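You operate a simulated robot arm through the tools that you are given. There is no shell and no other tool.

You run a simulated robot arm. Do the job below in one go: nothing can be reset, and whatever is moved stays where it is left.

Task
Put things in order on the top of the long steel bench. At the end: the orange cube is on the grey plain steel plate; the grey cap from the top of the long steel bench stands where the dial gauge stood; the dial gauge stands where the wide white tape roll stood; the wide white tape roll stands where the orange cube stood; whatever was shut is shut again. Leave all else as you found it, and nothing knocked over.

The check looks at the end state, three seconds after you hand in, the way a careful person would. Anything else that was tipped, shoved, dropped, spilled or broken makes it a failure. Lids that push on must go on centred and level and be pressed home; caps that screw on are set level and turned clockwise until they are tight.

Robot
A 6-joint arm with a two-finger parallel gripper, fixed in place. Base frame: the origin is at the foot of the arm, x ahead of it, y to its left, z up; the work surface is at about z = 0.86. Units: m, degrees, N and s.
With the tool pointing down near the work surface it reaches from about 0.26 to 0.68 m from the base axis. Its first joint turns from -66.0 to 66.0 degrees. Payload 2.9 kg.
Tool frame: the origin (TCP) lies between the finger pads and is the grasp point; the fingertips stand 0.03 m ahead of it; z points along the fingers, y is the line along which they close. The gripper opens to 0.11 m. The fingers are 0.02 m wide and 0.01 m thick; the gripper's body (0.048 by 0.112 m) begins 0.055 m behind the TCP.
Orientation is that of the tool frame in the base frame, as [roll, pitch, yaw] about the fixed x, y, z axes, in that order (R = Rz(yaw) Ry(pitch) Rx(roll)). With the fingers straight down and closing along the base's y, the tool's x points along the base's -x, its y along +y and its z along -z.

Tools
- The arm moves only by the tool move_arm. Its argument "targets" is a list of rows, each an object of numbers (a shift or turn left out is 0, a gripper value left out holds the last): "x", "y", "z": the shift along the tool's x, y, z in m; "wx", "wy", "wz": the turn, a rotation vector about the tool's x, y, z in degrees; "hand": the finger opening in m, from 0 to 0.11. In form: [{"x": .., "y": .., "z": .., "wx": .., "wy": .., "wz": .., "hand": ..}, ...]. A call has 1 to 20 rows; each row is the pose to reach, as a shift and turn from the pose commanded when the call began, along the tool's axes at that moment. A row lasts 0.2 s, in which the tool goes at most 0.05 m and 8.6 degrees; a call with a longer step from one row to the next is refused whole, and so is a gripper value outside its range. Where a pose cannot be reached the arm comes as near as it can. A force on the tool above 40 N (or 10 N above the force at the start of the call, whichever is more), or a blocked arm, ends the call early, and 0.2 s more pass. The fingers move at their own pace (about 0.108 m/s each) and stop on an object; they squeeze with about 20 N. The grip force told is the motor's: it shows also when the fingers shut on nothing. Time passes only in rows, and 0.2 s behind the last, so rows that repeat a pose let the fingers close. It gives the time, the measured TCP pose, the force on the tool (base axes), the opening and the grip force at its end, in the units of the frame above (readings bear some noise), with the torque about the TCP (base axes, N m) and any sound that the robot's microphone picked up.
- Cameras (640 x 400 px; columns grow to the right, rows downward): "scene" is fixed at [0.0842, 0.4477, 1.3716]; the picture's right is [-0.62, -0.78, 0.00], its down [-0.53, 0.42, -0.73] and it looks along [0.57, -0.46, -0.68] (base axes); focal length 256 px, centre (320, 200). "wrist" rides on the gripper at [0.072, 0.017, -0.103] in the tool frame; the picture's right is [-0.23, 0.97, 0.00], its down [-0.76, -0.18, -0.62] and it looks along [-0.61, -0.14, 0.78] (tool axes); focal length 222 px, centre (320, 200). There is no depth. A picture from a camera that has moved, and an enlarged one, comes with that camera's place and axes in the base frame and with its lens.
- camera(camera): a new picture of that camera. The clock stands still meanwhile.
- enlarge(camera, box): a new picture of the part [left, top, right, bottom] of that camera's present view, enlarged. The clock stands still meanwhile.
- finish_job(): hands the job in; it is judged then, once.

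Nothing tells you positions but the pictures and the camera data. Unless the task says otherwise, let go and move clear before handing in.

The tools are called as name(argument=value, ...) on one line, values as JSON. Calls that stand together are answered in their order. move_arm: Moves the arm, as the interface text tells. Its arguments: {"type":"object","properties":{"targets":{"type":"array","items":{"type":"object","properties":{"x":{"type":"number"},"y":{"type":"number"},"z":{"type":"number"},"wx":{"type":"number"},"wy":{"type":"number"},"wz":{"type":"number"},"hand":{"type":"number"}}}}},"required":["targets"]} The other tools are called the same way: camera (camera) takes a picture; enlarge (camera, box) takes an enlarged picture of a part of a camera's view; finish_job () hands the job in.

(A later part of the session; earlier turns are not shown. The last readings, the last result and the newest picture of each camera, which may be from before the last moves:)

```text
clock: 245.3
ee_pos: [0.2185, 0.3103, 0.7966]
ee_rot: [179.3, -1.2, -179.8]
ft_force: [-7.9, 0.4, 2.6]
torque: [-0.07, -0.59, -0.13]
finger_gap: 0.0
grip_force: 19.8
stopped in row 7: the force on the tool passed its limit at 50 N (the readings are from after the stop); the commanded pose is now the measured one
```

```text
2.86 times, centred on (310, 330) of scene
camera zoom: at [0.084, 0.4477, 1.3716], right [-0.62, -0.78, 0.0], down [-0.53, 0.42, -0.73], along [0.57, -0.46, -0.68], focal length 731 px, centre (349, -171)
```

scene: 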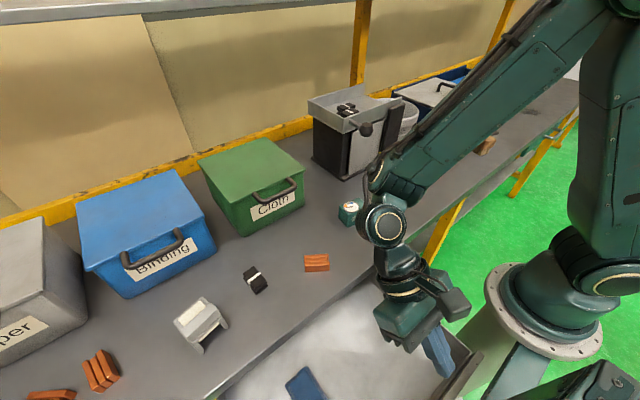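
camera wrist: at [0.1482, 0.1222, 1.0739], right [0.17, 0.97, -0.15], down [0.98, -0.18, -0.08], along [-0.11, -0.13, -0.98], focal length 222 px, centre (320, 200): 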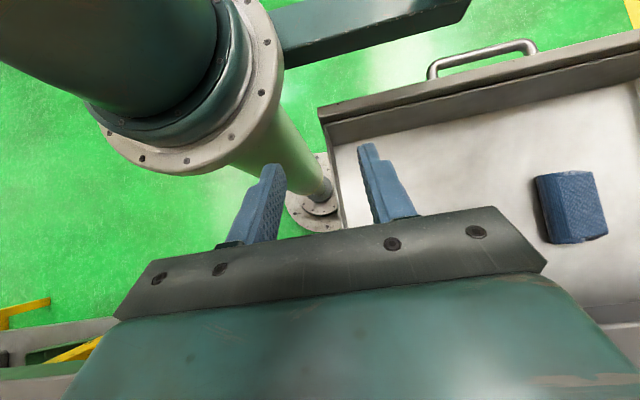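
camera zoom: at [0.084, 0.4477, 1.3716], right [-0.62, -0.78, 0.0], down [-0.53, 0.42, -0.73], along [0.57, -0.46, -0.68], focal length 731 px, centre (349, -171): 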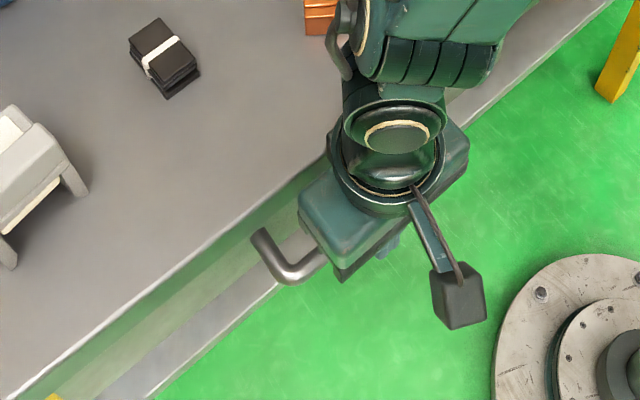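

The drawer is home. I'll back off and compare it with the starting picture.

move_arm(targets=[{"x": 0.03}, {"x": 0.05, "z": -0.02}, {"x": 0.05, "z": -0.06}, {"x": 0.05, "z": -0.1}, {"x": 0.05, "z": -0.15}, {"x": 0.02, "z": -0.19, "y": -0.03}, {"x": -0.02, "z": -0.22, "y": -0.06}, {"x": -0.06, "z": -0.24, "y": -0.09}, {"x": -0.1, "z": -0.25, "y": -0.11}, {"x": -0.13, "z": -0.26, "y": -0.14}, {"x": -0.13, "z": -0.26, "y": -0.14}])

camera(camera="scene")

enlarge(camera="scene", box=[200, 290, 380, 400])

```text
refused: row 6 steps farther than a row can; nothing moved
```

```text
taken
```

scene: 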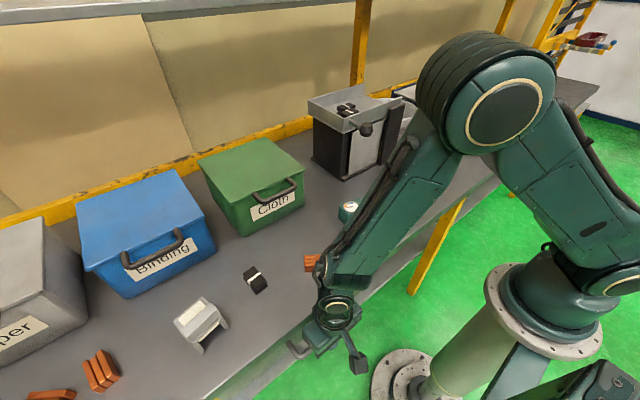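

```text
3.56 times, centred on (290, 345) of scene
camera zoom: at [0.084, 0.4477, 1.3716], right [-0.62, -0.78, 0.0], down [-0.53, 0.42, -0.73], along [0.57, -0.46, -0.68], focal length 909 px, centre (427, -316)
```

zoom: 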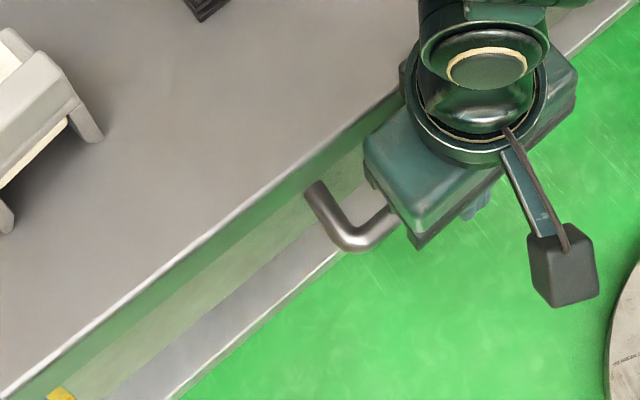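

move_arm(targets=[{"x": 0.03}, {"x": 0.045, "z": -0.02}, {"x": 0.045, "z": -0.06}, {"x": 0.045, "z": -0.1}, {"x": 0.045, "z": -0.145}, {"x": 0.03, "z": -0.17, "y": -0.02}, {"x": 0.0, "z": -0.2, "y": -0.04}, {"x": -0.03, "z": -0.22, "y": -0.06}, {"x": -0.06, "z": -0.24, "y": -0.08}, {"x": -0.09, "z": -0.26, "y": -0.1}, {"x": -0.12, "z": -0.28, "y": -0.12}, {"x": -0.12, "z": -0.28, "y": -0.12}])

camera(camera="scene")

enlarge(camera="scene", box=[200, 290, 380, 400])

```text
clock: 247.9
ee_pos: [0.3463, 0.185, 1.0736]
ee_rot: [179.4, -1.1, -179.8]
ft_force: [-0.3, -0.3, 0.7]
torque: [0.03, 0.02, -0.01]
finger_gap: 0.0
grip_force: 19.6
```

```text
taken
```

scene: 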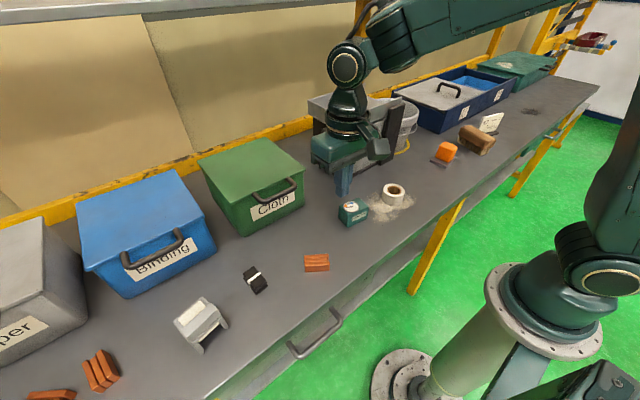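

```text
3.56 times, centred on (290, 345) of scene
camera zoom: at [0.0842, 0.4477, 1.3716], right [-0.62, -0.78, 0.0], down [-0.53, 0.42, -0.73], along [0.57, -0.46, -0.68], focal length 909 px, centre (427, -316)
```

zoom: 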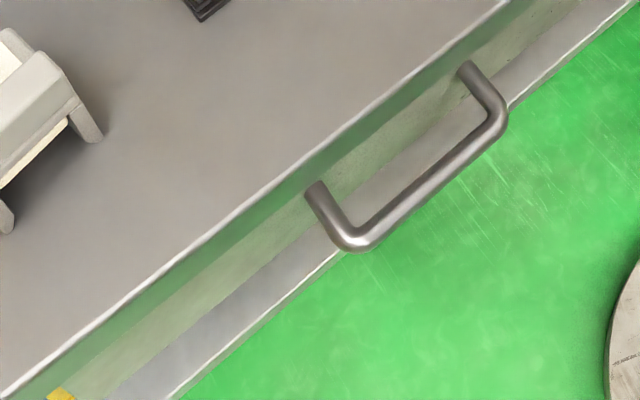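

The drawer is exactly as it was. Now a closer look at the grey arch, the only grey thing left unexplained on the bench top.

move_arm(targets=[{"y": 0.04, "wz": -8, "hand": 0.06}, {"y": 0.08, "wz": -16, "hand": 0.11}, {"y": 0.12, "wz": -24, "hand": 0.11}, {"y": 0.16, "wz": -32, "hand": 0.11}, {"y": 0.2, "x": 0.01, "wz": -40, "hand": 0.11}, {"y": 0.23, "x": 0.03, "wz": -48, "hand": 0.11}, {"y": 0.245, "x": 0.045, "wz": -51, "hand": 0.11}, {"y": 0.245, "x": 0.045, "z": 0.04, "wz": -51, "hand": 0.11}, {"y": 0.245, "x": 0.045, "z": 0.075, "wz": -51, "hand": 0.11}, {"y": 0.245, "x": 0.045, "z": 0.075, "wz": -51, "hand": 0.11}])

move_arm(targets=[{"wy": -8}, {"wy": -16}, {"wy": -24}, {"wy": -30}, {"wy": -30}])

camera(camera="wrist")

enlarge(camera="wrist", box=[220, 60, 420, 220])

```text
clock: 250.1
ee_pos: [0.2983, 0.4324, 0.9999]
ee_rot: [178.8, -0.2, -128.8]
ft_force: [-0.5, 0.4, 0.3]
torque: [-0.01, 0.01, -0.02]
finger_gap: 0.1101
grip_force: 0.0
```

```text
clock: 251.3
ee_pos: [0.2981, 0.433, 1.002]
ee_rot: [178.6, 29.9, -129.6]
ft_force: [0.5, -0.2, 0.0]
torque: [0.05, 0.01, -0.04]
finger_gap: 0.1099
grip_force: 0.1
```

```text
taken
camera wrist: at [0.2131, 0.3534, 1.0556], right [-0.63, 0.76, 0.13], down [0.37, 0.15, 0.92], along [0.68, 0.63, -0.38], focal length 222 px, centre (320, 200)
```

wrist: 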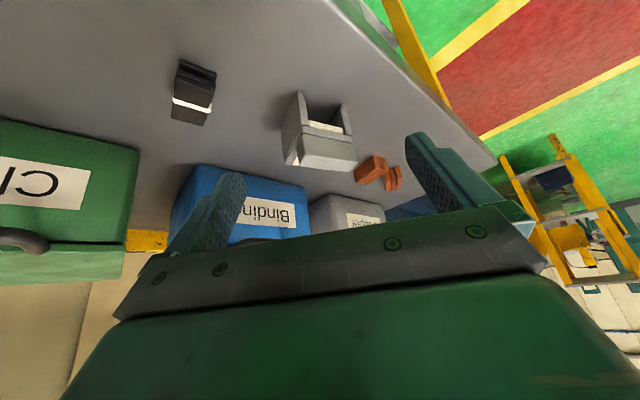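

```text
2.50 times, centred on (320, 140) of wrist
camera zoom: at [0.2131, 0.3534, 1.0556], right [-0.63, 0.76, 0.13], down [0.37, 0.15, 0.92], along [0.68, 0.63, -0.38], focal length 555 px, centre (320, 350)
```

zoom: 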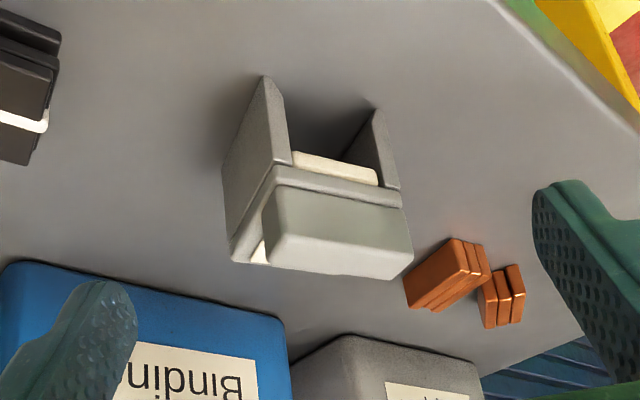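

The arch looks like a feed-through reader. I'll look inside its tunnel at bench level in case something stands in it.

move_arm(targets=[{"wy": 8}, {"wy": 16}, {"wy": 24}, {"wy": 30}, {"wy": 30}])

move_arm(targets=[{"x": 0.02, "y": 0.0, "wz": -7, "hand": 0.06}, {"x": 0.045, "y": 0.005, "wz": -14, "hand": 0.0}, {"x": 0.06, "y": 0.01, "wz": -14, "hand": 0.0}, {"x": 0.075, "y": 0.015, "wz": -14, "hand": 0.0}, {"x": 0.075, "y": 0.015, "wz": -14, "hand": 0.0}])

move_arm(targets=[{"wy": -8, "z": 0.02}, {"wy": -16, "z": 0.04}, {"wy": -24, "z": 0.06}, {"wy": -32, "z": 0.08}, {"wy": -40, "z": 0.1}, {"wy": -46, "z": 0.105}, {"wy": -46, "z": 0.105}])

camera(camera="wrist")

```text
clock: 252.5
ee_pos: [0.2967, 0.4329, 1.0021]
ee_rot: [178.9, -0.2, -128.9]
ft_force: [-0.3, 0.7, -0.2]
torque: [0.02, 0.02, -0.03]
finger_gap: 0.1101
grip_force: 0.0
```

```text
clock: 253.7
ee_pos: [0.2393, 0.3839, 1.0025]
ee_rot: [178.7, 0.2, -114.8]
ft_force: [-0.2, -0.1, 0.4]
torque: [-0.02, 0.02, 0.01]
finger_gap: 0.0002
grip_force: 20.6
```

```text
clock: 255.3
ee_pos: [0.2375, 0.3835, 0.8977]
ee_rot: [178.2, 46.1, -116.2]
ft_force: [0.6, 0.3, 0.7]
torque: [-0.02, 0.01, 0.02]
finger_gap: 0.0
grip_force: 19.8
```

```text
taken
camera wrist: at [0.1693, 0.2778, 0.9174], right [-0.81, 0.55, 0.19], down [0.21, -0.01, 0.98], along [0.54, 0.83, -0.11], focal length 222 px, centre (320, 200)
```

wrist: 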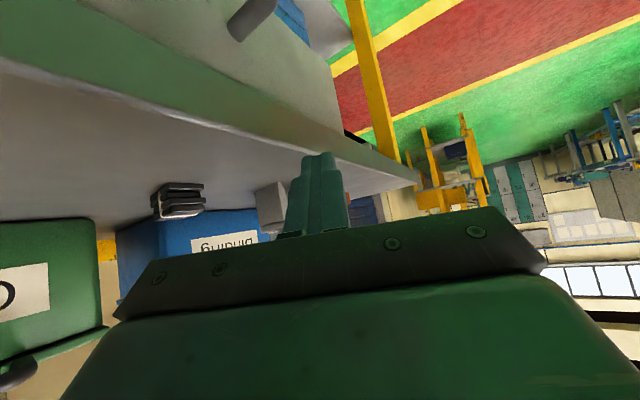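

move_arm(targets=[{"hand": 0.06}, {"hand": 0.11}, {"hand": 0.11}])

enlarge(camera="wrist", box=[220, 140, 420, 260])

```text
clock: 256.1
ee_pos: [0.2365, 0.3855, 0.8972]
ee_rot: [178.3, 46.1, -116.1]
ft_force: [0.2, -0.4, 0.3]
torque: [0.03, 0.0, -0.01]
finger_gap: 0.1101
grip_force: 0.0
```

```text
3.20 times, centred on (320, 200) of wrist
camera zoom: at [0.1694, 0.2781, 0.9177], right [-0.81, 0.55, 0.18], down [0.21, -0.01, 0.98], along [0.54, 0.83, -0.11], focal length 711 px, centre (320, 200)
```

zoom: 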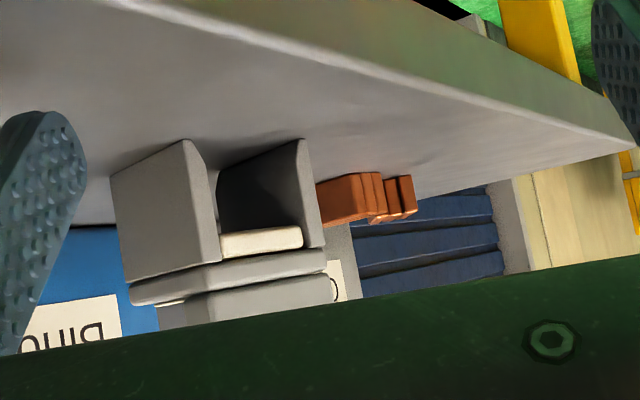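

The tunnel is empty. I'll look at the lower shelf too, in case another such piece there tells me what "cap" means.

move_arm(targets=[{"wy": 8, "z": -0.02}, {"wy": 16, "z": -0.04}, {"wy": 24, "z": -0.05}, {"wy": 32, "z": -0.05}, {"wy": 40, "z": -0.05, "hand": 0.05}, {"wy": 46, "z": -0.05, "hand": 0.0}, {"wy": 46, "z": -0.05, "hand": 0.0}])

```text
clock: 257.7
ee_pos: [0.2232, 0.3522, 0.932]
ee_rot: [178.8, 0.0, -114.9]
ft_force: [-0.3, -0.4, -0.6]
torque: [-0.01, -0.03, -0.05]
finger_gap: 0.0
grip_force: 19.8
```

move_arm(targets=[{"x": 0.03, "y": -0.011, "wz": 8, "z": -0.03}, {"x": 0.06, "y": -0.023, "wz": 16, "z": -0.05}, {"x": 0.09, "y": -0.034, "wz": 24, "z": -0.05}, {"x": 0.12, "y": -0.046, "wz": 32, "z": -0.05}, {"x": 0.15, "y": -0.057, "wz": 40, "z": -0.05}, {"x": 0.175, "y": -0.067, "wz": 48, "z": -0.04}, {"x": 0.175, "y": -0.067, "wz": 56, "z": -0.01}, {"x": 0.175, "y": -0.067, "wz": 65, "z": 0.03}, {"x": 0.175, "y": -0.067, "wz": 65, "z": 0.07}, {"x": 0.175, "y": -0.067, "wz": 65, "z": 0.11}, {"x": 0.175, "y": -0.067, "wz": 65, "z": 0.11}])

camera(camera="wrist")

```text
refused: row 8 steps farther than a row can; nothing moved
```

```text
taken
camera wrist: at [0.1781, 0.2929, 1.0357], right [-0.79, 0.62, 0.02], down [0.49, 0.61, 0.62], along [0.37, 0.5, -0.78], focal length 222 px, centre (320, 200)
```

wrist: 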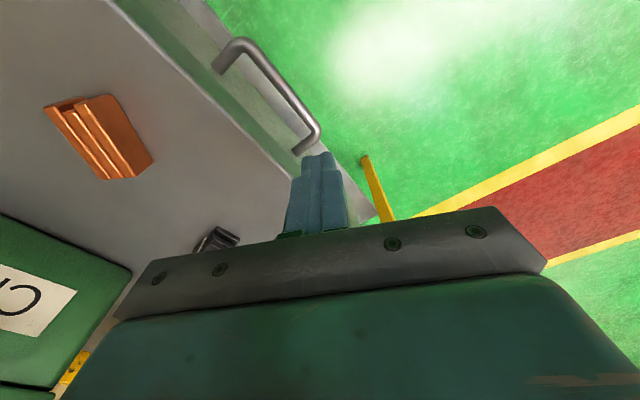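

move_arm(targets=[{"x": 0.03, "y": -0.011, "wz": 8, "z": -0.03}, {"x": 0.06, "y": -0.023, "wz": 16, "z": -0.05}, {"x": 0.09, "y": -0.034, "wz": 24, "z": -0.05}, {"x": 0.12, "y": -0.046, "wz": 32, "z": -0.05}, {"x": 0.15, "y": -0.057, "wz": 40, "z": -0.05}, {"x": 0.175, "y": -0.067, "wz": 48, "z": -0.04}, {"x": 0.175, "y": -0.067, "wz": 56, "z": -0.01}, {"x": 0.175, "y": -0.067, "wz": 64, "z": 0.03}, {"x": 0.175, "y": -0.067, "wz": 65, "z": 0.07}, {"x": 0.175, "y": -0.067, "wz": 65, "z": 0.11}, {"x": 0.175, "y": -0.067, "wz": 65, "z": 0.11}])

camera(camera="wrist")

```text
clock: 260.1
ee_pos: [0.2087, 0.1654, 0.8192]
ee_rot: [179.4, -1.1, -179.9]
ft_force: [0.5, -0.7, 0.3]
torque: [0.01, 0.04, -0.04]
finger_gap: 0.0
grip_force: 20.0
```

```text
taken
camera wrist: at [0.1377, 0.1804, 0.9238], right [0.23, 0.97, 0.01], down [0.77, -0.18, 0.61], along [0.59, -0.13, -0.79], focal length 222 px, centre (320, 200)
```

wrist: 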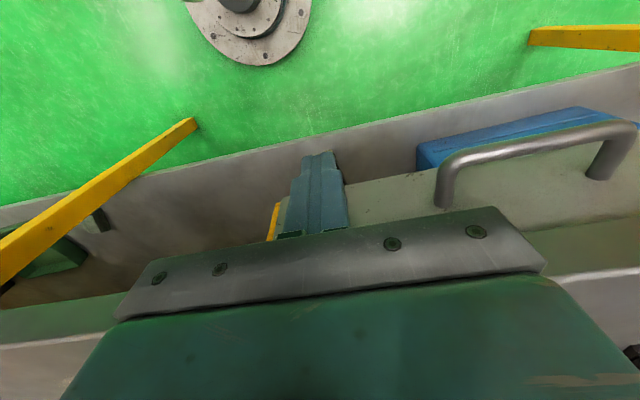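

move_arm(targets=[{"z": 0.03, "x": 0.005}, {"z": 0.06, "x": 0.005}, {"z": 0.09, "x": 0.005}, {"z": 0.12, "x": 0.005}, {"z": 0.14, "x": 0.005}, {"z": 0.14, "x": 0.005}])

camera(camera="wrist")

```text
clock: 261.5
ee_pos: [0.2006, 0.1677, 0.6806]
ee_rot: [179.4, -1.1, -179.9]
ft_force: [0.5, -0.4, -0.3]
torque: [-0.01, -0.02, -0.03]
finger_gap: 0.0001
grip_force: 20.1
```

```text
taken
camera wrist: at [0.1297, 0.1824, 0.7843], right [0.22, 0.97, 0.01], down [0.77, -0.18, 0.61], along [0.59, -0.13, -0.79], focal length 222 px, centre (320, 200)
```

wrist: 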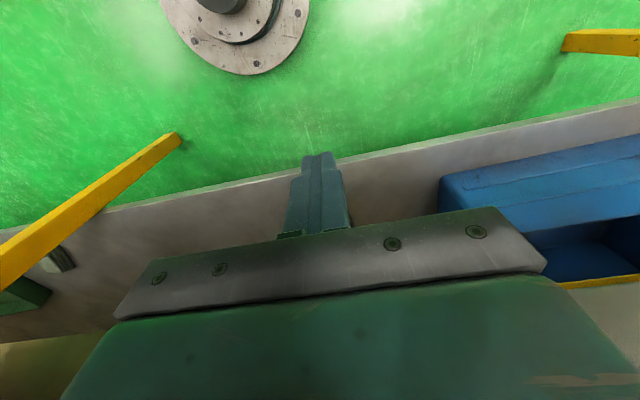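

move_arm(targets=[{"z": -0.04}, {"z": -0.08}, {"z": -0.12}, {"z": -0.16}, {"z": -0.2}, {"z": -0.24}, {"z": -0.24, "x": -0.03}, {"z": -0.24, "x": -0.06, "y": -0.03}, {"z": -0.24, "x": -0.08, "y": -0.06}, {"z": -0.24, "x": -0.08, "y": -0.1}, {"z": -0.24, "x": -0.08, "y": -0.14}, {"z": -0.24, "x": -0.08, "y": -0.18}, {"z": -0.24, "x": -0.08, "y": -0.22}, {"z": -0.24, "x": -0.08, "y": -0.26}, {"z": -0.24, "x": -0.08, "y": -0.3}, {"z": -0.24, "x": -0.06, "y": -0.33}, {"z": -0.24, "x": -0.03, "y": -0.345}, {"z": -0.24, "x": -0.01, "y": -0.35}, {"z": -0.24, "x": -0.01, "y": -0.35}])

move_arm(targets=[{"z": 0.04}, {"z": 0.08}, {"z": 0.12}, {"z": 0.16}, {"z": 0.2}, {"z": 0.24}, {"z": 0.24}])

camera(camera="wrist")

```text
clock: 265.5
ee_pos: [0.2166, -0.1836, 0.9157]
ee_rot: [179.5, -1.1, -179.7]
ft_force: [0.0, -0.4, -0.9]
torque: [0.03, 0.0, 0.03]
finger_gap: 0.0
grip_force: 19.9
```

```text
clock: 267.1
ee_pos: [0.2108, -0.1806, 0.674]
ee_rot: [179.4, -1.2, -179.8]
ft_force: [-0.3, 0.9, 0.2]
torque: [0.0, 0.0, 0.02]
finger_gap: 0.0003
grip_force: 20.2
```

```text
taken
camera wrist: at [0.1397, -0.1654, 0.7788], right [0.22, 0.97, 0.01], down [0.77, -0.18, 0.61], along [0.59, -0.13, -0.79], focal length 222 px, centre (320, 200)
```

wrist: 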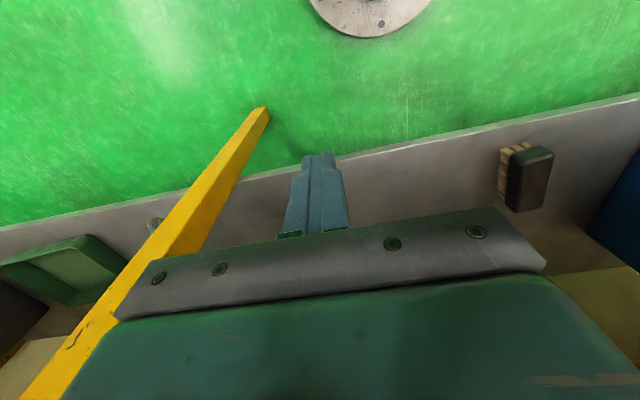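

enlarge(camera="wrist", box=[100, 180, 220, 280])

enlarge(camera="wrist", box=[0, 200, 260, 360])

```text
4.00 times, centred on (160, 230) of wrist
camera zoom: at [0.1397, -0.1654, 0.7788], right [0.22, 0.97, 0.01], down [0.77, -0.18, 0.61], along [0.59, -0.13, -0.79], focal length 888 px, centre (960, 80)
```

zoom: 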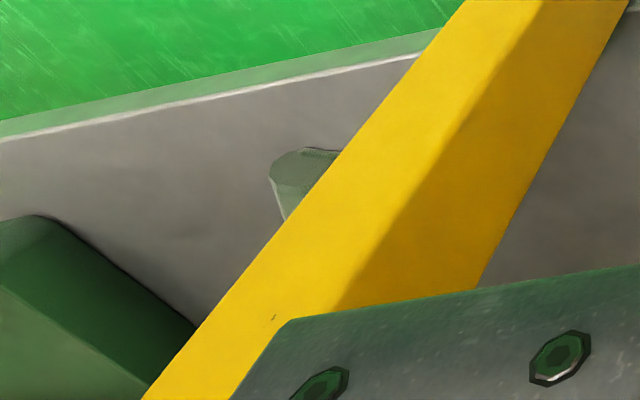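

```text
2.46 times, centred on (130, 280) of wrist
camera zoom: at [0.1397, -0.1654, 0.7788], right [0.22, 0.97, 0.01], down [0.77, -0.18, 0.61], along [0.59, -0.13, -0.79], focal length 547 px, centre (788, 3)
```

zoom: 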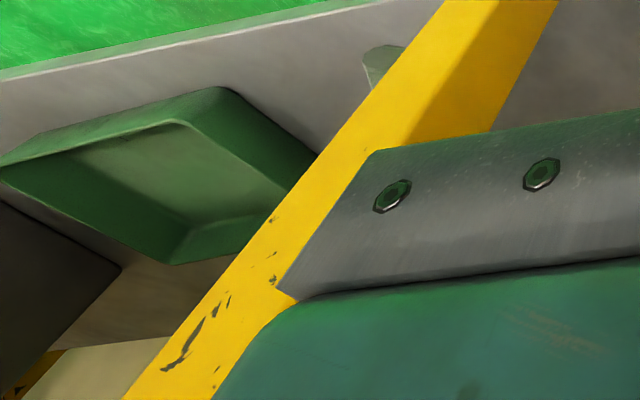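

There seems to be a small grey ribbed object on the lower shelf by the yellow leg. I'll look at it from the other side.

move_arm(targets=[{"z": -0.04}, {"z": -0.08}, {"z": -0.12}, {"z": -0.16}, {"z": -0.2}, {"z": -0.24}, {"z": -0.24, "x": -0.03}, {"z": -0.24, "x": -0.06, "y": 0.03}, {"z": -0.24, "x": -0.08, "y": 0.06}, {"z": -0.24, "x": -0.08, "y": 0.1}, {"z": -0.24, "x": -0.08, "y": 0.14}, {"z": -0.24, "x": -0.08, "y": 0.18}, {"z": -0.24, "x": -0.08, "y": 0.22}, {"z": -0.24, "x": -0.08, "y": 0.26}, {"z": -0.24, "x": -0.08, "y": 0.3}, {"z": -0.24, "x": -0.06, "y": 0.33}, {"z": -0.24, "x": -0.03, "y": 0.345}, {"z": -0.24, "x": 0.005, "y": 0.345}, {"z": -0.24, "x": 0.005, "y": 0.345}])

move_arm(targets=[{"z": 0.04}, {"z": 0.08}, {"z": 0.12}, {"z": 0.12}])

enlarge(camera="wrist", box=[0, 150, 200, 320])

```text
clock: 271.1
ee_pos: [0.207, 0.1587, 0.9199]
ee_rot: [179.4, -1.0, -179.9]
ft_force: [0.5, 0.8, -0.2]
torque: [0.03, -0.01, 0.0]
finger_gap: 0.0
grip_force: 19.7
```

```text
clock: 272.1
ee_pos: [0.206, 0.1614, 0.8004]
ee_rot: [179.3, -0.9, -179.9]
ft_force: [0.2, -0.2, -0.3]
torque: [-0.02, 0.0, -0.03]
finger_gap: 0.0
grip_force: 20.1
```

```text
2.35 times, centred on (100, 235) of wrist
camera zoom: at [0.1357, 0.1759, 0.9046], right [0.22, 0.97, 0.01], down [0.77, -0.18, 0.61], along [0.59, -0.13, -0.79], focal length 523 px, centre (838, 118)
```

zoom: 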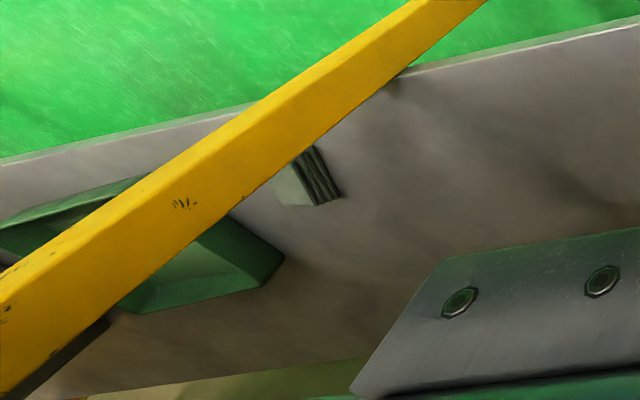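

enlarge(camera="wrist", box=[70, 190, 160, 260])

```text
5.71 times, centred on (115, 225) of wrist
camera zoom: at [0.1357, 0.1759, 0.9046], right [0.22, 0.97, 0.01], down [0.77, -0.18, 0.61], along [0.59, -0.13, -0.79], focal length 1269 px, centre (1491, 57)
```

zoom: 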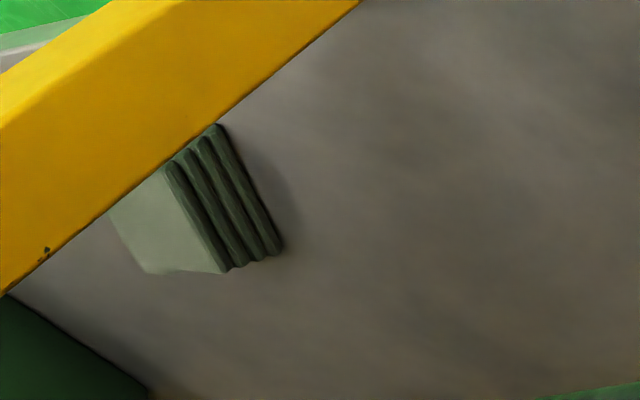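

That is just another folded cloth. I'll inspect the bucket and the hopper's open right side once more from above.

move_arm(targets=[{"z": -0.04}, {"z": -0.08}, {"z": -0.12}, {"z": -0.16}, {"z": -0.2, "x": -0.02}, {"z": -0.24, "x": -0.05}, {"z": -0.28, "x": -0.07, "y": -0.02}, {"z": -0.31, "x": -0.09, "y": -0.05}, {"z": -0.34, "x": -0.1, "y": -0.08}, {"z": -0.37, "x": -0.11, "y": -0.11}, {"z": -0.39, "x": -0.12, "y": -0.15}, {"z": -0.4, "x": -0.13, "y": -0.19}, {"z": -0.4, "x": -0.14, "y": -0.23}, {"z": -0.4, "x": -0.15, "y": -0.27}, {"z": -0.4, "x": -0.16, "y": -0.31}, {"z": -0.4, "x": -0.17, "y": -0.35}, {"z": -0.4, "x": -0.18, "y": -0.39}, {"z": -0.4, "x": -0.19, "y": -0.42}, {"z": -0.4, "x": -0.2, "y": -0.44}, {"z": -0.4, "x": -0.2, "y": -0.44}])

camera(camera="wrist")

```text
clock: 276.3
ee_pos: [0.4191, -0.2829, 1.1902]
ee_rot: [179.4, -1.1, -179.8]
ft_force: [0.3, -0.1, 0.6]
torque: [-0.01, 0.01, 0.02]
finger_gap: 0.0
grip_force: 19.4
```

```text
taken
camera wrist: at [0.3469, -0.267, 1.2946], right [0.22, 0.97, 0.01], down [0.77, -0.18, 0.61], along [0.59, -0.13, -0.79], focal length 222 px, centre (320, 200)
```

wrist: 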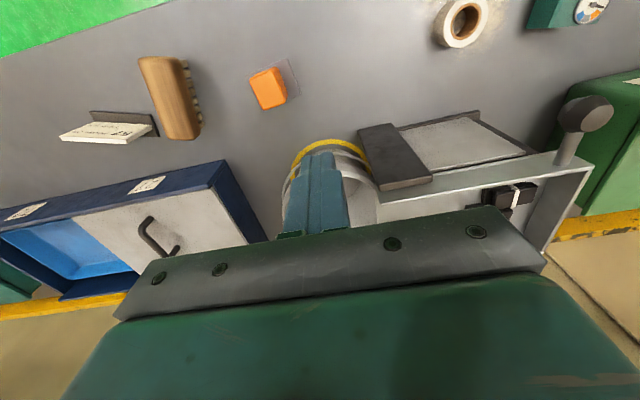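

No cap there either. I'll look at the surrounding racks for a twin of the grey arch, since the task says "the grey cap from the top of the bench".

move_arm(targets=[{"x": 0.03, "wz": 8}, {"x": 0.06, "wz": 16}, {"x": 0.08, "wz": 24}, {"x": 0.08, "wz": 32}, {"x": 0.08, "wz": 40}, {"x": 0.08, "wz": 48}, {"x": 0.08, "wz": 56}, {"x": 0.08, "wz": 64}, {"x": 0.08, "wz": 72}, {"x": 0.08, "wz": 80}, {"x": 0.08, "wz": 88}, {"x": 0.08, "wz": 90}])

move_arm(targets=[{"wy": -8}, {"wy": -16}, {"wy": -24}, {"wy": -32}, {"wy": -40}, {"wy": -45}, {"wy": -45}])

camera(camera="wrist")

```text
clock: 278.9
ee_pos: [0.336, -0.2835, 1.1936]
ee_rot: [-179.0, -0.7, 90.0]
ft_force: [0.1, -0.6, -0.3]
torque: [0.02, 0.02, 0.0]
finger_gap: 0.0
grip_force: 20.3
```

```text
clock: 280.5
ee_pos: [0.3368, -0.2812, 1.1936]
ee_rot: [-178.5, 44.4, 91.2]
ft_force: [-0.2, -0.6, -0.6]
torque: [0.0, 0.01, -0.02]
finger_gap: 0.0001
grip_force: 20.3
```

```text
taken
camera wrist: at [0.3522, -0.1587, 1.2153], right [0.98, -0.16, 0.14], down [-0.16, -0.11, 0.98], along [-0.14, -0.98, -0.13], focal length 222 px, centre (320, 200)
```

wrist: 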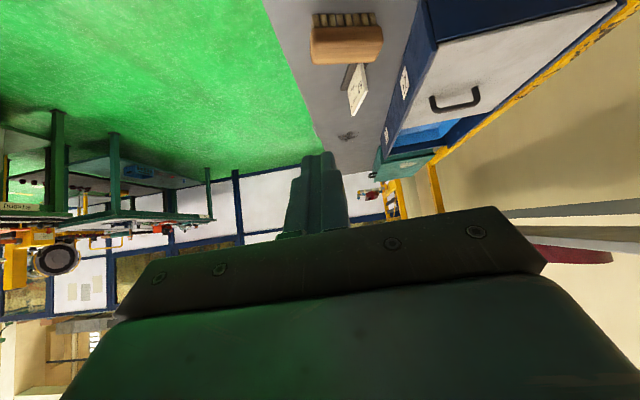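

enlarge(camera="wrist", box=[0, 90, 260, 300])

enlarge(camera="wrist", box=[260, 0, 640, 220])

```text
1.90 times, centred on (130, 195) of wrist
camera zoom: at [0.3522, -0.1587, 1.2153], right [0.98, -0.16, 0.14], down [-0.16, -0.11, 0.98], along [-0.14, -0.98, -0.13], focal length 423 px, centre (682, 210)
```

zoom: 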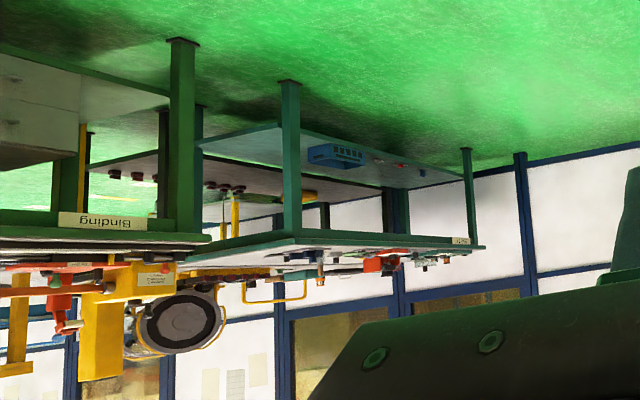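

```text
1.68 times, centred on (450, 110) of wrist
camera zoom: at [0.3522, -0.1587, 1.2153], right [0.98, -0.16, 0.14], down [-0.16, -0.11, 0.98], along [-0.14, -0.98, -0.13], focal length 374 px, centre (101, 352)
```

zoom: 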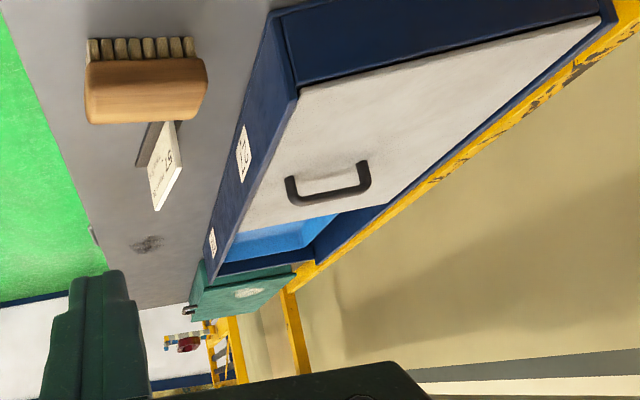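

move_arm(targets=[{"wy": 8}, {"wy": 16}, {"wy": 24}, {"wy": 32}, {"wy": 40}, {"wy": 45}, {"wy": 45}])

move_arm(targets=[{"wz": -8.5, "x": 0.03}, {"wz": -17, "x": 0.06}, {"wz": -25.5, "x": 0.09}, {"wz": -34, "x": 0.12}, {"wz": -42.5, "x": 0.15}, {"wz": -51, "x": 0.18}, {"wz": -59.5, "x": 0.21}, {"wz": -68, "x": 0.24}, {"wz": -76.5, "x": 0.27}, {"wz": -85, "x": 0.3}, {"wz": -93.5, "x": 0.33}, {"wz": -102, "x": 0.36}, {"wz": -110.5, "x": 0.39}, {"wz": -119, "x": 0.42}, {"wz": -127.5, "x": 0.45}, {"wz": -136, "x": 0.48}, {"wz": -144.5, "x": 0.5}, {"wz": -153, "x": 0.5}, {"wz": -161, "x": 0.5}, {"wz": -161, "x": 0.5}])

move_arm(targets=[{"wy": -8}, {"wy": -16}, {"wy": -24}, {"wy": -32}, {"wy": -40}, {"wy": -40}])

camera(camera="wrist")

```text
clock: 282.1
ee_pos: [0.3361, -0.2829, 1.1936]
ee_rot: [-178.9, -0.7, 90.0]
ft_force: [-0.8, 0.6, 0.5]
torque: [-0.01, -0.01, 0.01]
finger_gap: 0.0001
grip_force: 19.9
```

```text
clock: 286.3
ee_pos: [0.3349, 0.2176, 1.1992]
ee_rot: [178.9, 0.3, -108.6]
ft_force: [0.6, 0.8, 0.2]
torque: [-0.02, -0.02, 0.01]
finger_gap: 0.0
grip_force: 20.1
```

```text
clock: 287.7
ee_pos: [0.3356, 0.2173, 1.2]
ee_rot: [178.4, 40.3, -109.9]
ft_force: [-0.3, 0.7, 0.1]
torque: [0.01, 0.02, -0.03]
finger_gap: 0.0001
grip_force: 19.7
```

```text
taken
camera wrist: at [0.2794, 0.1067, 1.2306], right [-0.86, 0.48, 0.17], down [0.24, 0.1, 0.96], along [0.44, 0.87, -0.21], focal length 222 px, centre (320, 200)
```

wrist: 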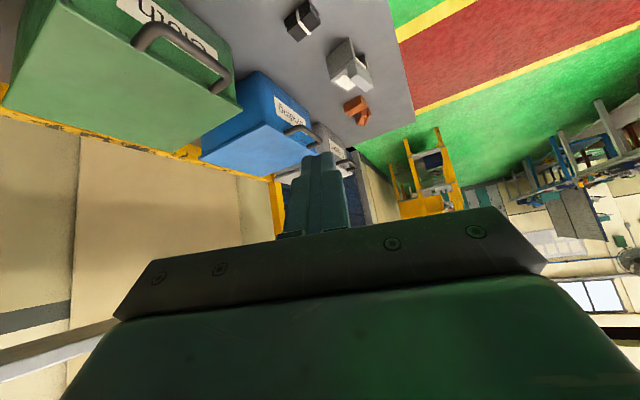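

enlarge(camera="wrist", box=[380, 90, 640, 280])

enlarge(camera="wrist", box=[270, 0, 420, 130])

```text
2.11 times, centred on (510, 185) of wrist
camera zoom: at [0.2794, 0.1067, 1.2306], right [-0.86, 0.48, 0.17], down [0.24, 0.1, 0.96], along [0.44, 0.87, -0.21], focal length 468 px, centre (-80, 232)
```

zoom: 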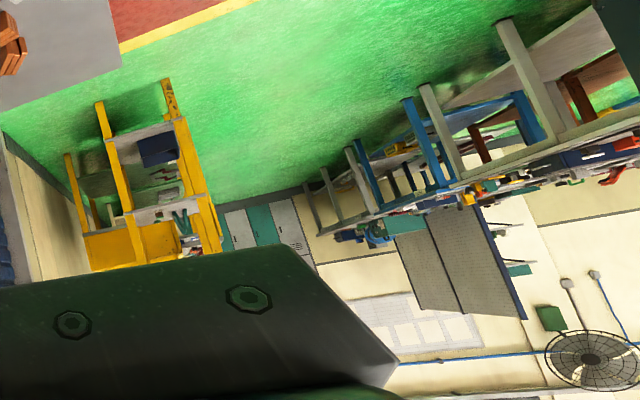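

```text
3.08 times, centred on (345, 65) of wrist
camera zoom: at [0.2794, 0.1067, 1.2306], right [-0.86, 0.48, 0.17], down [0.24, 0.1, 0.96], along [0.44, 0.87, -0.21], focal length 684 px, centre (243, 615)
```

zoom: 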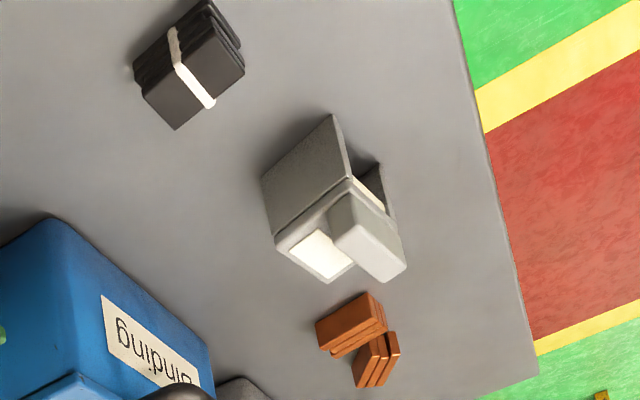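

The arch is by far the best match left: a grey hood-like piece standing on the bench top, and the only item not yet accounted for. I'll straighten up and move over it to measure it.

move_arm(targets=[{"wy": 8}, {"wy": 16}, {"wy": 24}, {"wy": 32}, {"wy": 40}, {"wy": 40}])

move_arm(targets=[{"wz": 8.4, "x": -0.03}, {"wz": 16.8, "x": -0.06}, {"wz": 25.2, "x": -0.1}, {"wz": 33.6, "x": -0.14}, {"wz": 42, "x": -0.18}, {"wz": 50.4, "x": -0.22, "y": 0.02}, {"wz": 58.8, "x": -0.25, "y": 0.05}, {"wz": 61.4, "x": -0.26, "y": 0.08}, {"wz": 61.4, "x": -0.26, "y": 0.09, "z": 0.04}, {"wz": 61.4, "x": -0.26, "y": 0.09, "z": 0.08}, {"wz": 61.4, "x": -0.26, "y": 0.09, "z": 0.12}, {"wz": 61.4, "x": -0.26, "y": 0.09, "z": 0.15}, {"wz": 61.4, "x": -0.26, "y": 0.09, "z": 0.15}])

camera(camera="wrist")

```text
clock: 289.1
ee_pos: [0.3349, 0.2171, 1.1989]
ee_rot: [178.7, 0.2, -108.8]
ft_force: [0.1, -0.5, -0.6]
torque: [0.03, 0.01, 0.02]
finger_gap: 0.0
grip_force: 20.2
```

```text
clock: 291.9
ee_pos: [0.3318, 0.4947, 1.0529]
ee_rot: [179.2, -0.9, -170.2]
ft_force: [0.1, 0.2, 0.3]
torque: [-0.03, -0.01, 0.04]
finger_gap: 0.0
grip_force: 20.1
out of reach, approached as far as the arm can: row 4, 7, 8
```

```text
taken
camera wrist: at [0.2589, 0.4977, 1.1568], right [0.06, 1.0, 0.01], down [0.79, -0.05, 0.61], along [0.61, -0.03, -0.79], focal length 222 px, centre (320, 200)
```

wrist: 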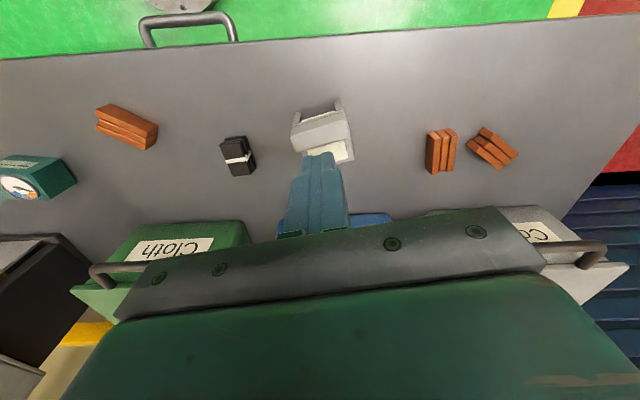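

move_arm(targets=[{"hand": 0.06}, {"hand": 0.1}, {"hand": 0.1}])

enlarge(camera="wrist", box=[260, 70, 390, 190])

enlarge(camera="scene", box=[150, 270, 260, 370])

```text
clock: 292.7
ee_pos: [0.3322, 0.4944, 1.0525]
ee_rot: [179.2, -0.8, -170.2]
ft_force: [0.3, -0.2, 0.2]
torque: [0.01, -0.03, 0.0]
finger_gap: 0.1001
grip_force: 0.0
```

```text
3.33 times, centred on (325, 130) of wrist
camera zoom: at [0.2591, 0.4976, 1.1572], right [0.06, 1.0, 0.01], down [0.79, -0.05, 0.61], along [0.61, -0.03, -0.79], focal length 740 px, centre (303, 433)
```

zoom: 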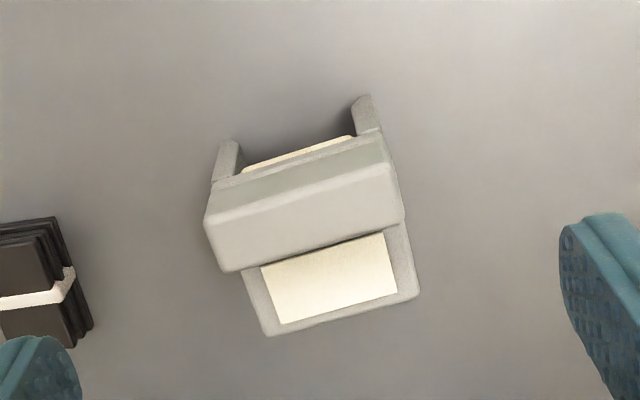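

```text
4.00 times, centred on (205, 320) of scene
camera zoom: at [0.0842, 0.4477, 1.3716], right [-0.62, -0.78, 0.0], down [-0.53, 0.42, -0.73], along [0.57, -0.46, -0.68], focal length 1023 px, centre (780, -280)
```

zoom: 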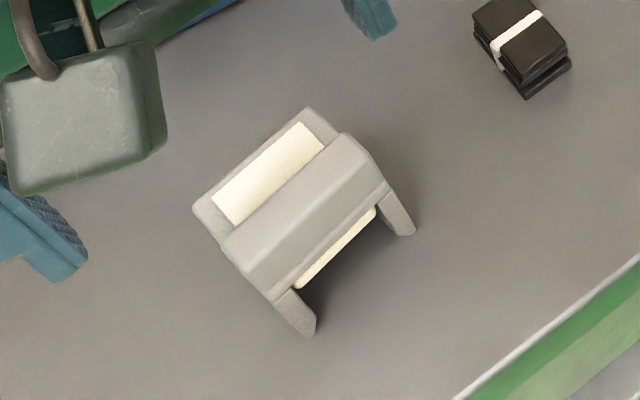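

Before touching the arch, I want to be sure about the drawer's rear part, which I have not seen. I'll open the drawer again and look under the bench lip with the camera held low.

move_arm(targets=[{"x": 0.018, "y": -0.018, "wz": -8, "hand": 0.11}, {"x": 0.036, "y": -0.036, "wz": -16, "hand": 0.11}, {"x": 0.054, "y": -0.054, "wz": -24, "hand": 0.11}, {"x": 0.072, "y": -0.072, "wz": -32, "hand": 0.11}, {"x": 0.09, "y": -0.09, "wz": -40, "hand": 0.11}, {"x": 0.108, "y": -0.108, "wz": -48, "hand": 0.11}, {"x": 0.126, "y": -0.126, "wz": -56, "hand": 0.11}, {"x": 0.144, "y": -0.144, "wz": -64, "hand": 0.11}, {"x": 0.162, "y": -0.16, "wz": -72, "hand": 0.11}, {"x": 0.1694, "y": -0.1676, "wz": -80, "hand": 0.11}, {"x": 0.1694, "y": -0.1676, "z": 0.04, "wz": -80, "hand": 0.11}, {"x": 0.1694, "y": -0.1676, "z": 0.0875, "wz": -80, "hand": 0.11}, {"x": 0.1694, "y": -0.1676, "z": 0.0875, "wz": -80, "hand": 0.11}])

```text
clock: 295.5
ee_pos: [0.3801, 0.2868, 1.1746]
ee_rot: [176.7, 0.1, -94.2]
ft_force: [0.0, 0.1, -0.4]
torque: [-0.04, 0.01, -0.02]
finger_gap: 0.1098
grip_force: 0.0
out of reach, approached as far as the arm can: row 1, 2, 3, 4, 5, 6, 7, 8, 9, 10, 11, 12, 13
```

camera(camera="scene")

```text
taken
```

scene: 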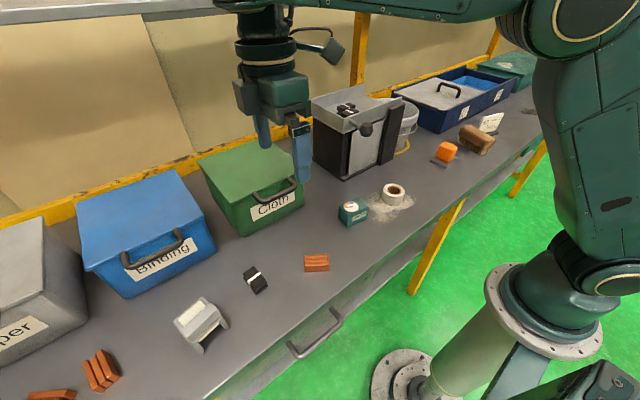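

move_arm(targets=[{"wx": 0}, {"wx": 0}])

```text
clock: 296.1
ee_pos: [0.3799, 0.2871, 1.1722]
ee_rot: [176.6, 0.1, -94.3]
ft_force: [0.9, 1.0, 0.3]
torque: [0.0, 0.0, -0.02]
finger_gap: 0.1099
grip_force: 0.3
```

move_arm(targets=[{"wx": 1.7, "wz": -2, "y": 0.03}, {"wx": 3.4, "wz": -4.3, "y": 0.06, "z": 0.02}, {"wx": 3.4, "wz": -4.3, "y": 0.09, "z": 0.05}, {"wx": 3.4, "wz": -4.3, "y": 0.12, "z": 0.08}, {"wx": 3.4, "wz": -4.3, "y": 0.15, "z": 0.11}, {"wx": 3.4, "wz": -4.3, "y": 0.175, "z": 0.14}, {"wx": 3.4, "wz": -4.3, "y": 0.187, "z": 0.17}, {"wx": 3.4, "wz": -4.3, "y": 0.187, "z": 0.2}, {"wx": 3.4, "wz": -4.3, "y": 0.187, "z": 0.2}])

camera(camera="wrist")

```text
clock: 298.1
ee_pos: [0.1761, 0.3023, 0.995]
ee_rot: [180.0, 0.3, -90.0]
ft_force: [-1.3, 0.2, 0.6]
torque: [-0.02, 0.0, -0.01]
finger_gap: 0.1097
grip_force: 0.1
out of reach, approached as far as the arm can: row 1, 2, 3
```

```text
taken
camera wrist: at [0.1583, 0.2285, 1.0974], right [-0.97, 0.23, 0.0], down [0.18, 0.76, 0.63], along [0.14, 0.61, -0.78], focal length 222 px, centre (320, 200)
```

wrist: 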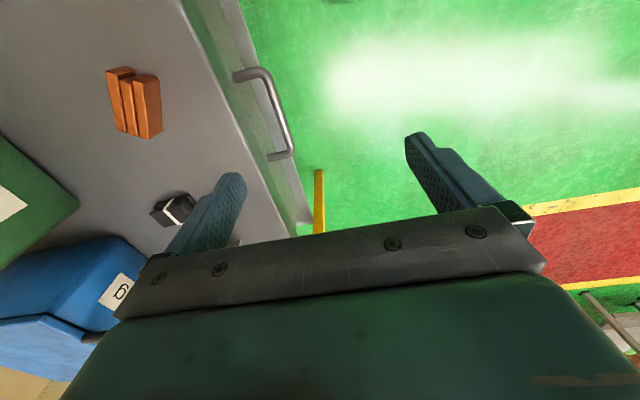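

move_arm(targets=[{"y": -0.0185, "x": 0.002}, {"y": -0.0185, "x": 0.002, "z": 0.04}, {"y": -0.0185, "x": 0.002, "z": 0.08}, {"y": -0.0185, "x": 0.002, "z": 0.11}, {"y": -0.0185, "x": 0.002, "z": 0.13}, {"y": -0.0185, "x": 0.002, "z": 0.15}, {"y": -0.0185, "x": 0.002, "z": 0.17}, {"y": -0.0185, "x": 0.002, "z": 0.19}, {"y": -0.0185, "x": 0.002, "z": 0.205}, {"y": -0.0185, "x": 0.002, "z": 0.21}, {"y": -0.0185, "x": 0.002, "z": 0.21}])

camera(camera="wrist")

```text
clock: 299.4
ee_pos: [0.1984, 0.3012, 0.8603]
ee_rot: [-179.3, 0.4, -90.3]
ft_force: [-10.4, -4.0, 21.1]
torque: [-0.25, -1.37, -0.45]
finger_gap: 0.1054
grip_force: 0.0
stopped in row 6: the force on the tool passed its limit at 83 N (the readings are from after the stop); the commanded pose is now the measured one
```

```text
taken
camera wrist: at [0.1795, 0.2281, 0.9624], right [-0.97, 0.23, -0.01], down [0.17, 0.76, 0.63], along [0.15, 0.61, -0.78], focal length 222 px, centre (320, 200)
```

wrist: 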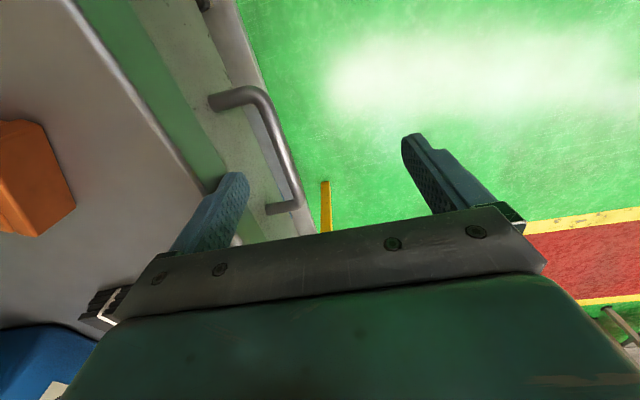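

move_arm(targets=[{"z": -0.01}, {"z": -0.03}, {"z": -0.03, "y": 0.0065}, {"z": -0.03, "y": 0.0065}])

move_arm(targets=[{"z": 0.015}, {"z": 0.03}, {"z": 0.045}, {"z": 0.06}, {"z": 0.075}, {"z": 0.09}, {"z": 0.102}, {"z": 0.105}])

```text
clock: 300.4
ee_pos: [0.1913, 0.3021, 0.8883]
ee_rot: [-179.3, 0.4, -90.3]
ft_force: [-0.1, -0.3, -1.0]
torque: [0.04, 0.0, 0.0]
finger_gap: 0.11
grip_force: 0.0
```

```text
clock: 302.2
ee_pos: [0.1924, 0.303, 0.7838]
ee_rot: [-179.3, 0.4, -90.3]
ft_force: [0.0, 0.1, -0.5]
torque: [0.0, 0.0, 0.01]
finger_gap: 0.1099
grip_force: 0.2
```

Hooked behind the handle again; pull the drawer out as before.

move_arm(targets=[{"y": 0.01}, {"y": 0.02}, {"y": 0.03}, {"y": 0.04}, {"y": 0.048, "x": 0.006}, {"y": 0.052, "x": 0.014}, {"y": 0.052, "x": 0.014}])

move_arm(targets=[{"x": 0.0089, "y": -0.0007, "wz": -8.5}, {"x": 0.0175, "y": -0.0026, "wz": -17}, {"x": 0.0258, "y": -0.0058, "wz": -25.5}, {"x": 0.0336, "y": -0.0103, "wz": -34}, {"x": 0.0405, "y": -0.0158, "wz": -42.5}, {"x": 0.0466, "y": -0.0222, "wz": -51}, {"x": 0.0466, "y": -0.0222, "wz": -51}])

move_arm(targets=[{"x": -0.0078, "y": 0.0063}, {"x": -0.0156, "y": 0.0126}, {"x": -0.0233, "y": 0.0188}, {"x": -0.0311, "y": 0.0251}, {"x": -0.0389, "y": 0.0314}, {"x": -0.0389, "y": 0.0314}])

enlarge(camera="scene", box=[220, 240, 460, 400])

```text
clock: 303.8
ee_pos: [0.145, 0.2879, 0.7824]
ee_rot: [-179.6, 0.4, -90.3]
ft_force: [-1.4, 0.3, -0.4]
torque: [-0.01, 0.03, 0.01]
finger_gap: 0.1101
grip_force: 0.1
```

```text
clock: 305.4
ee_pos: [0.1651, 0.243, 0.7822]
ee_rot: [-179.4, -0.2, -39.3]
ft_force: [1.2, 0.1, 0.2]
torque: [0.04, -0.02, -0.05]
finger_gap: 0.1101
grip_force: 0.0
```

```text
clock: 306.8
ee_pos: [0.1191, 0.2383, 0.7836]
ee_rot: [-179.4, -0.2, -39.3]
ft_force: [0.8, -0.1, 1.3]
torque: [-0.03, 0.04, 0.01]
finger_gap: 0.1101
grip_force: 0.0
out of reach, approached as far as the arm can: row 5, 6
```

```text
2.50 times, centred on (340, 320) of scene
camera zoom: at [0.0842, 0.4477, 1.3716], right [-0.62, -0.78, 0.0], down [-0.53, 0.42, -0.73], along [0.57, -0.46, -0.68], focal length 639 px, centre (270, -100)
```

zoom: 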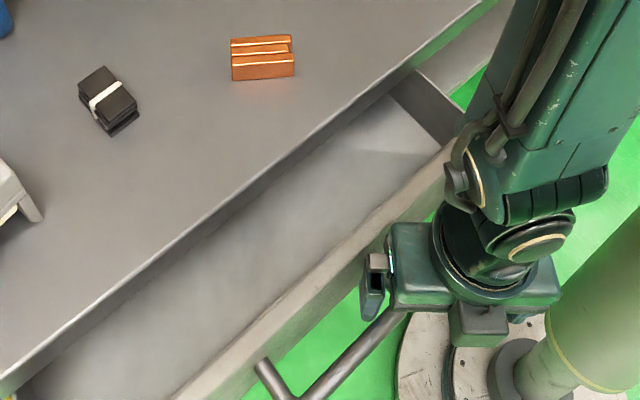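

move_arm(targets=[{"z": -0.02}, {"z": -0.06}, {"z": -0.1}, {"z": -0.14}, {"z": -0.16, "x": 0.02, "y": -0.016, "hand": 0.06}, {"z": -0.16, "x": 0.045, "y": -0.036, "hand": 0.0}, {"z": -0.16, "x": 0.0723, "y": -0.0585, "hand": 0.0}, {"z": -0.16, "x": 0.0723, "y": -0.0585, "hand": 0.0}])

move_arm(targets=[{"z": 0.03}, {"z": 0.06}, {"z": 0.085}, {"z": 0.1}, {"z": 0.107}, {"z": 0.107}])

```text
clock: 308.6
ee_pos: [0.2094, 0.2372, 0.944]
ee_rot: [-179.4, -0.3, -39.2]
ft_force: [0.3, -0.9, 0.5]
torque: [0.0, 0.05, 0.0]
finger_gap: 0.0
grip_force: 20.1
out of reach, approached as far as the arm can: row 3
```

```text
clock: 310.0
ee_pos: [0.2114, 0.2381, 0.8353]
ee_rot: [-179.4, -0.3, -39.3]
ft_force: [-0.5, 0.0, 0.0]
torque: [-0.01, 0.01, -0.03]
finger_gap: 0.0
grip_force: 20.2
```

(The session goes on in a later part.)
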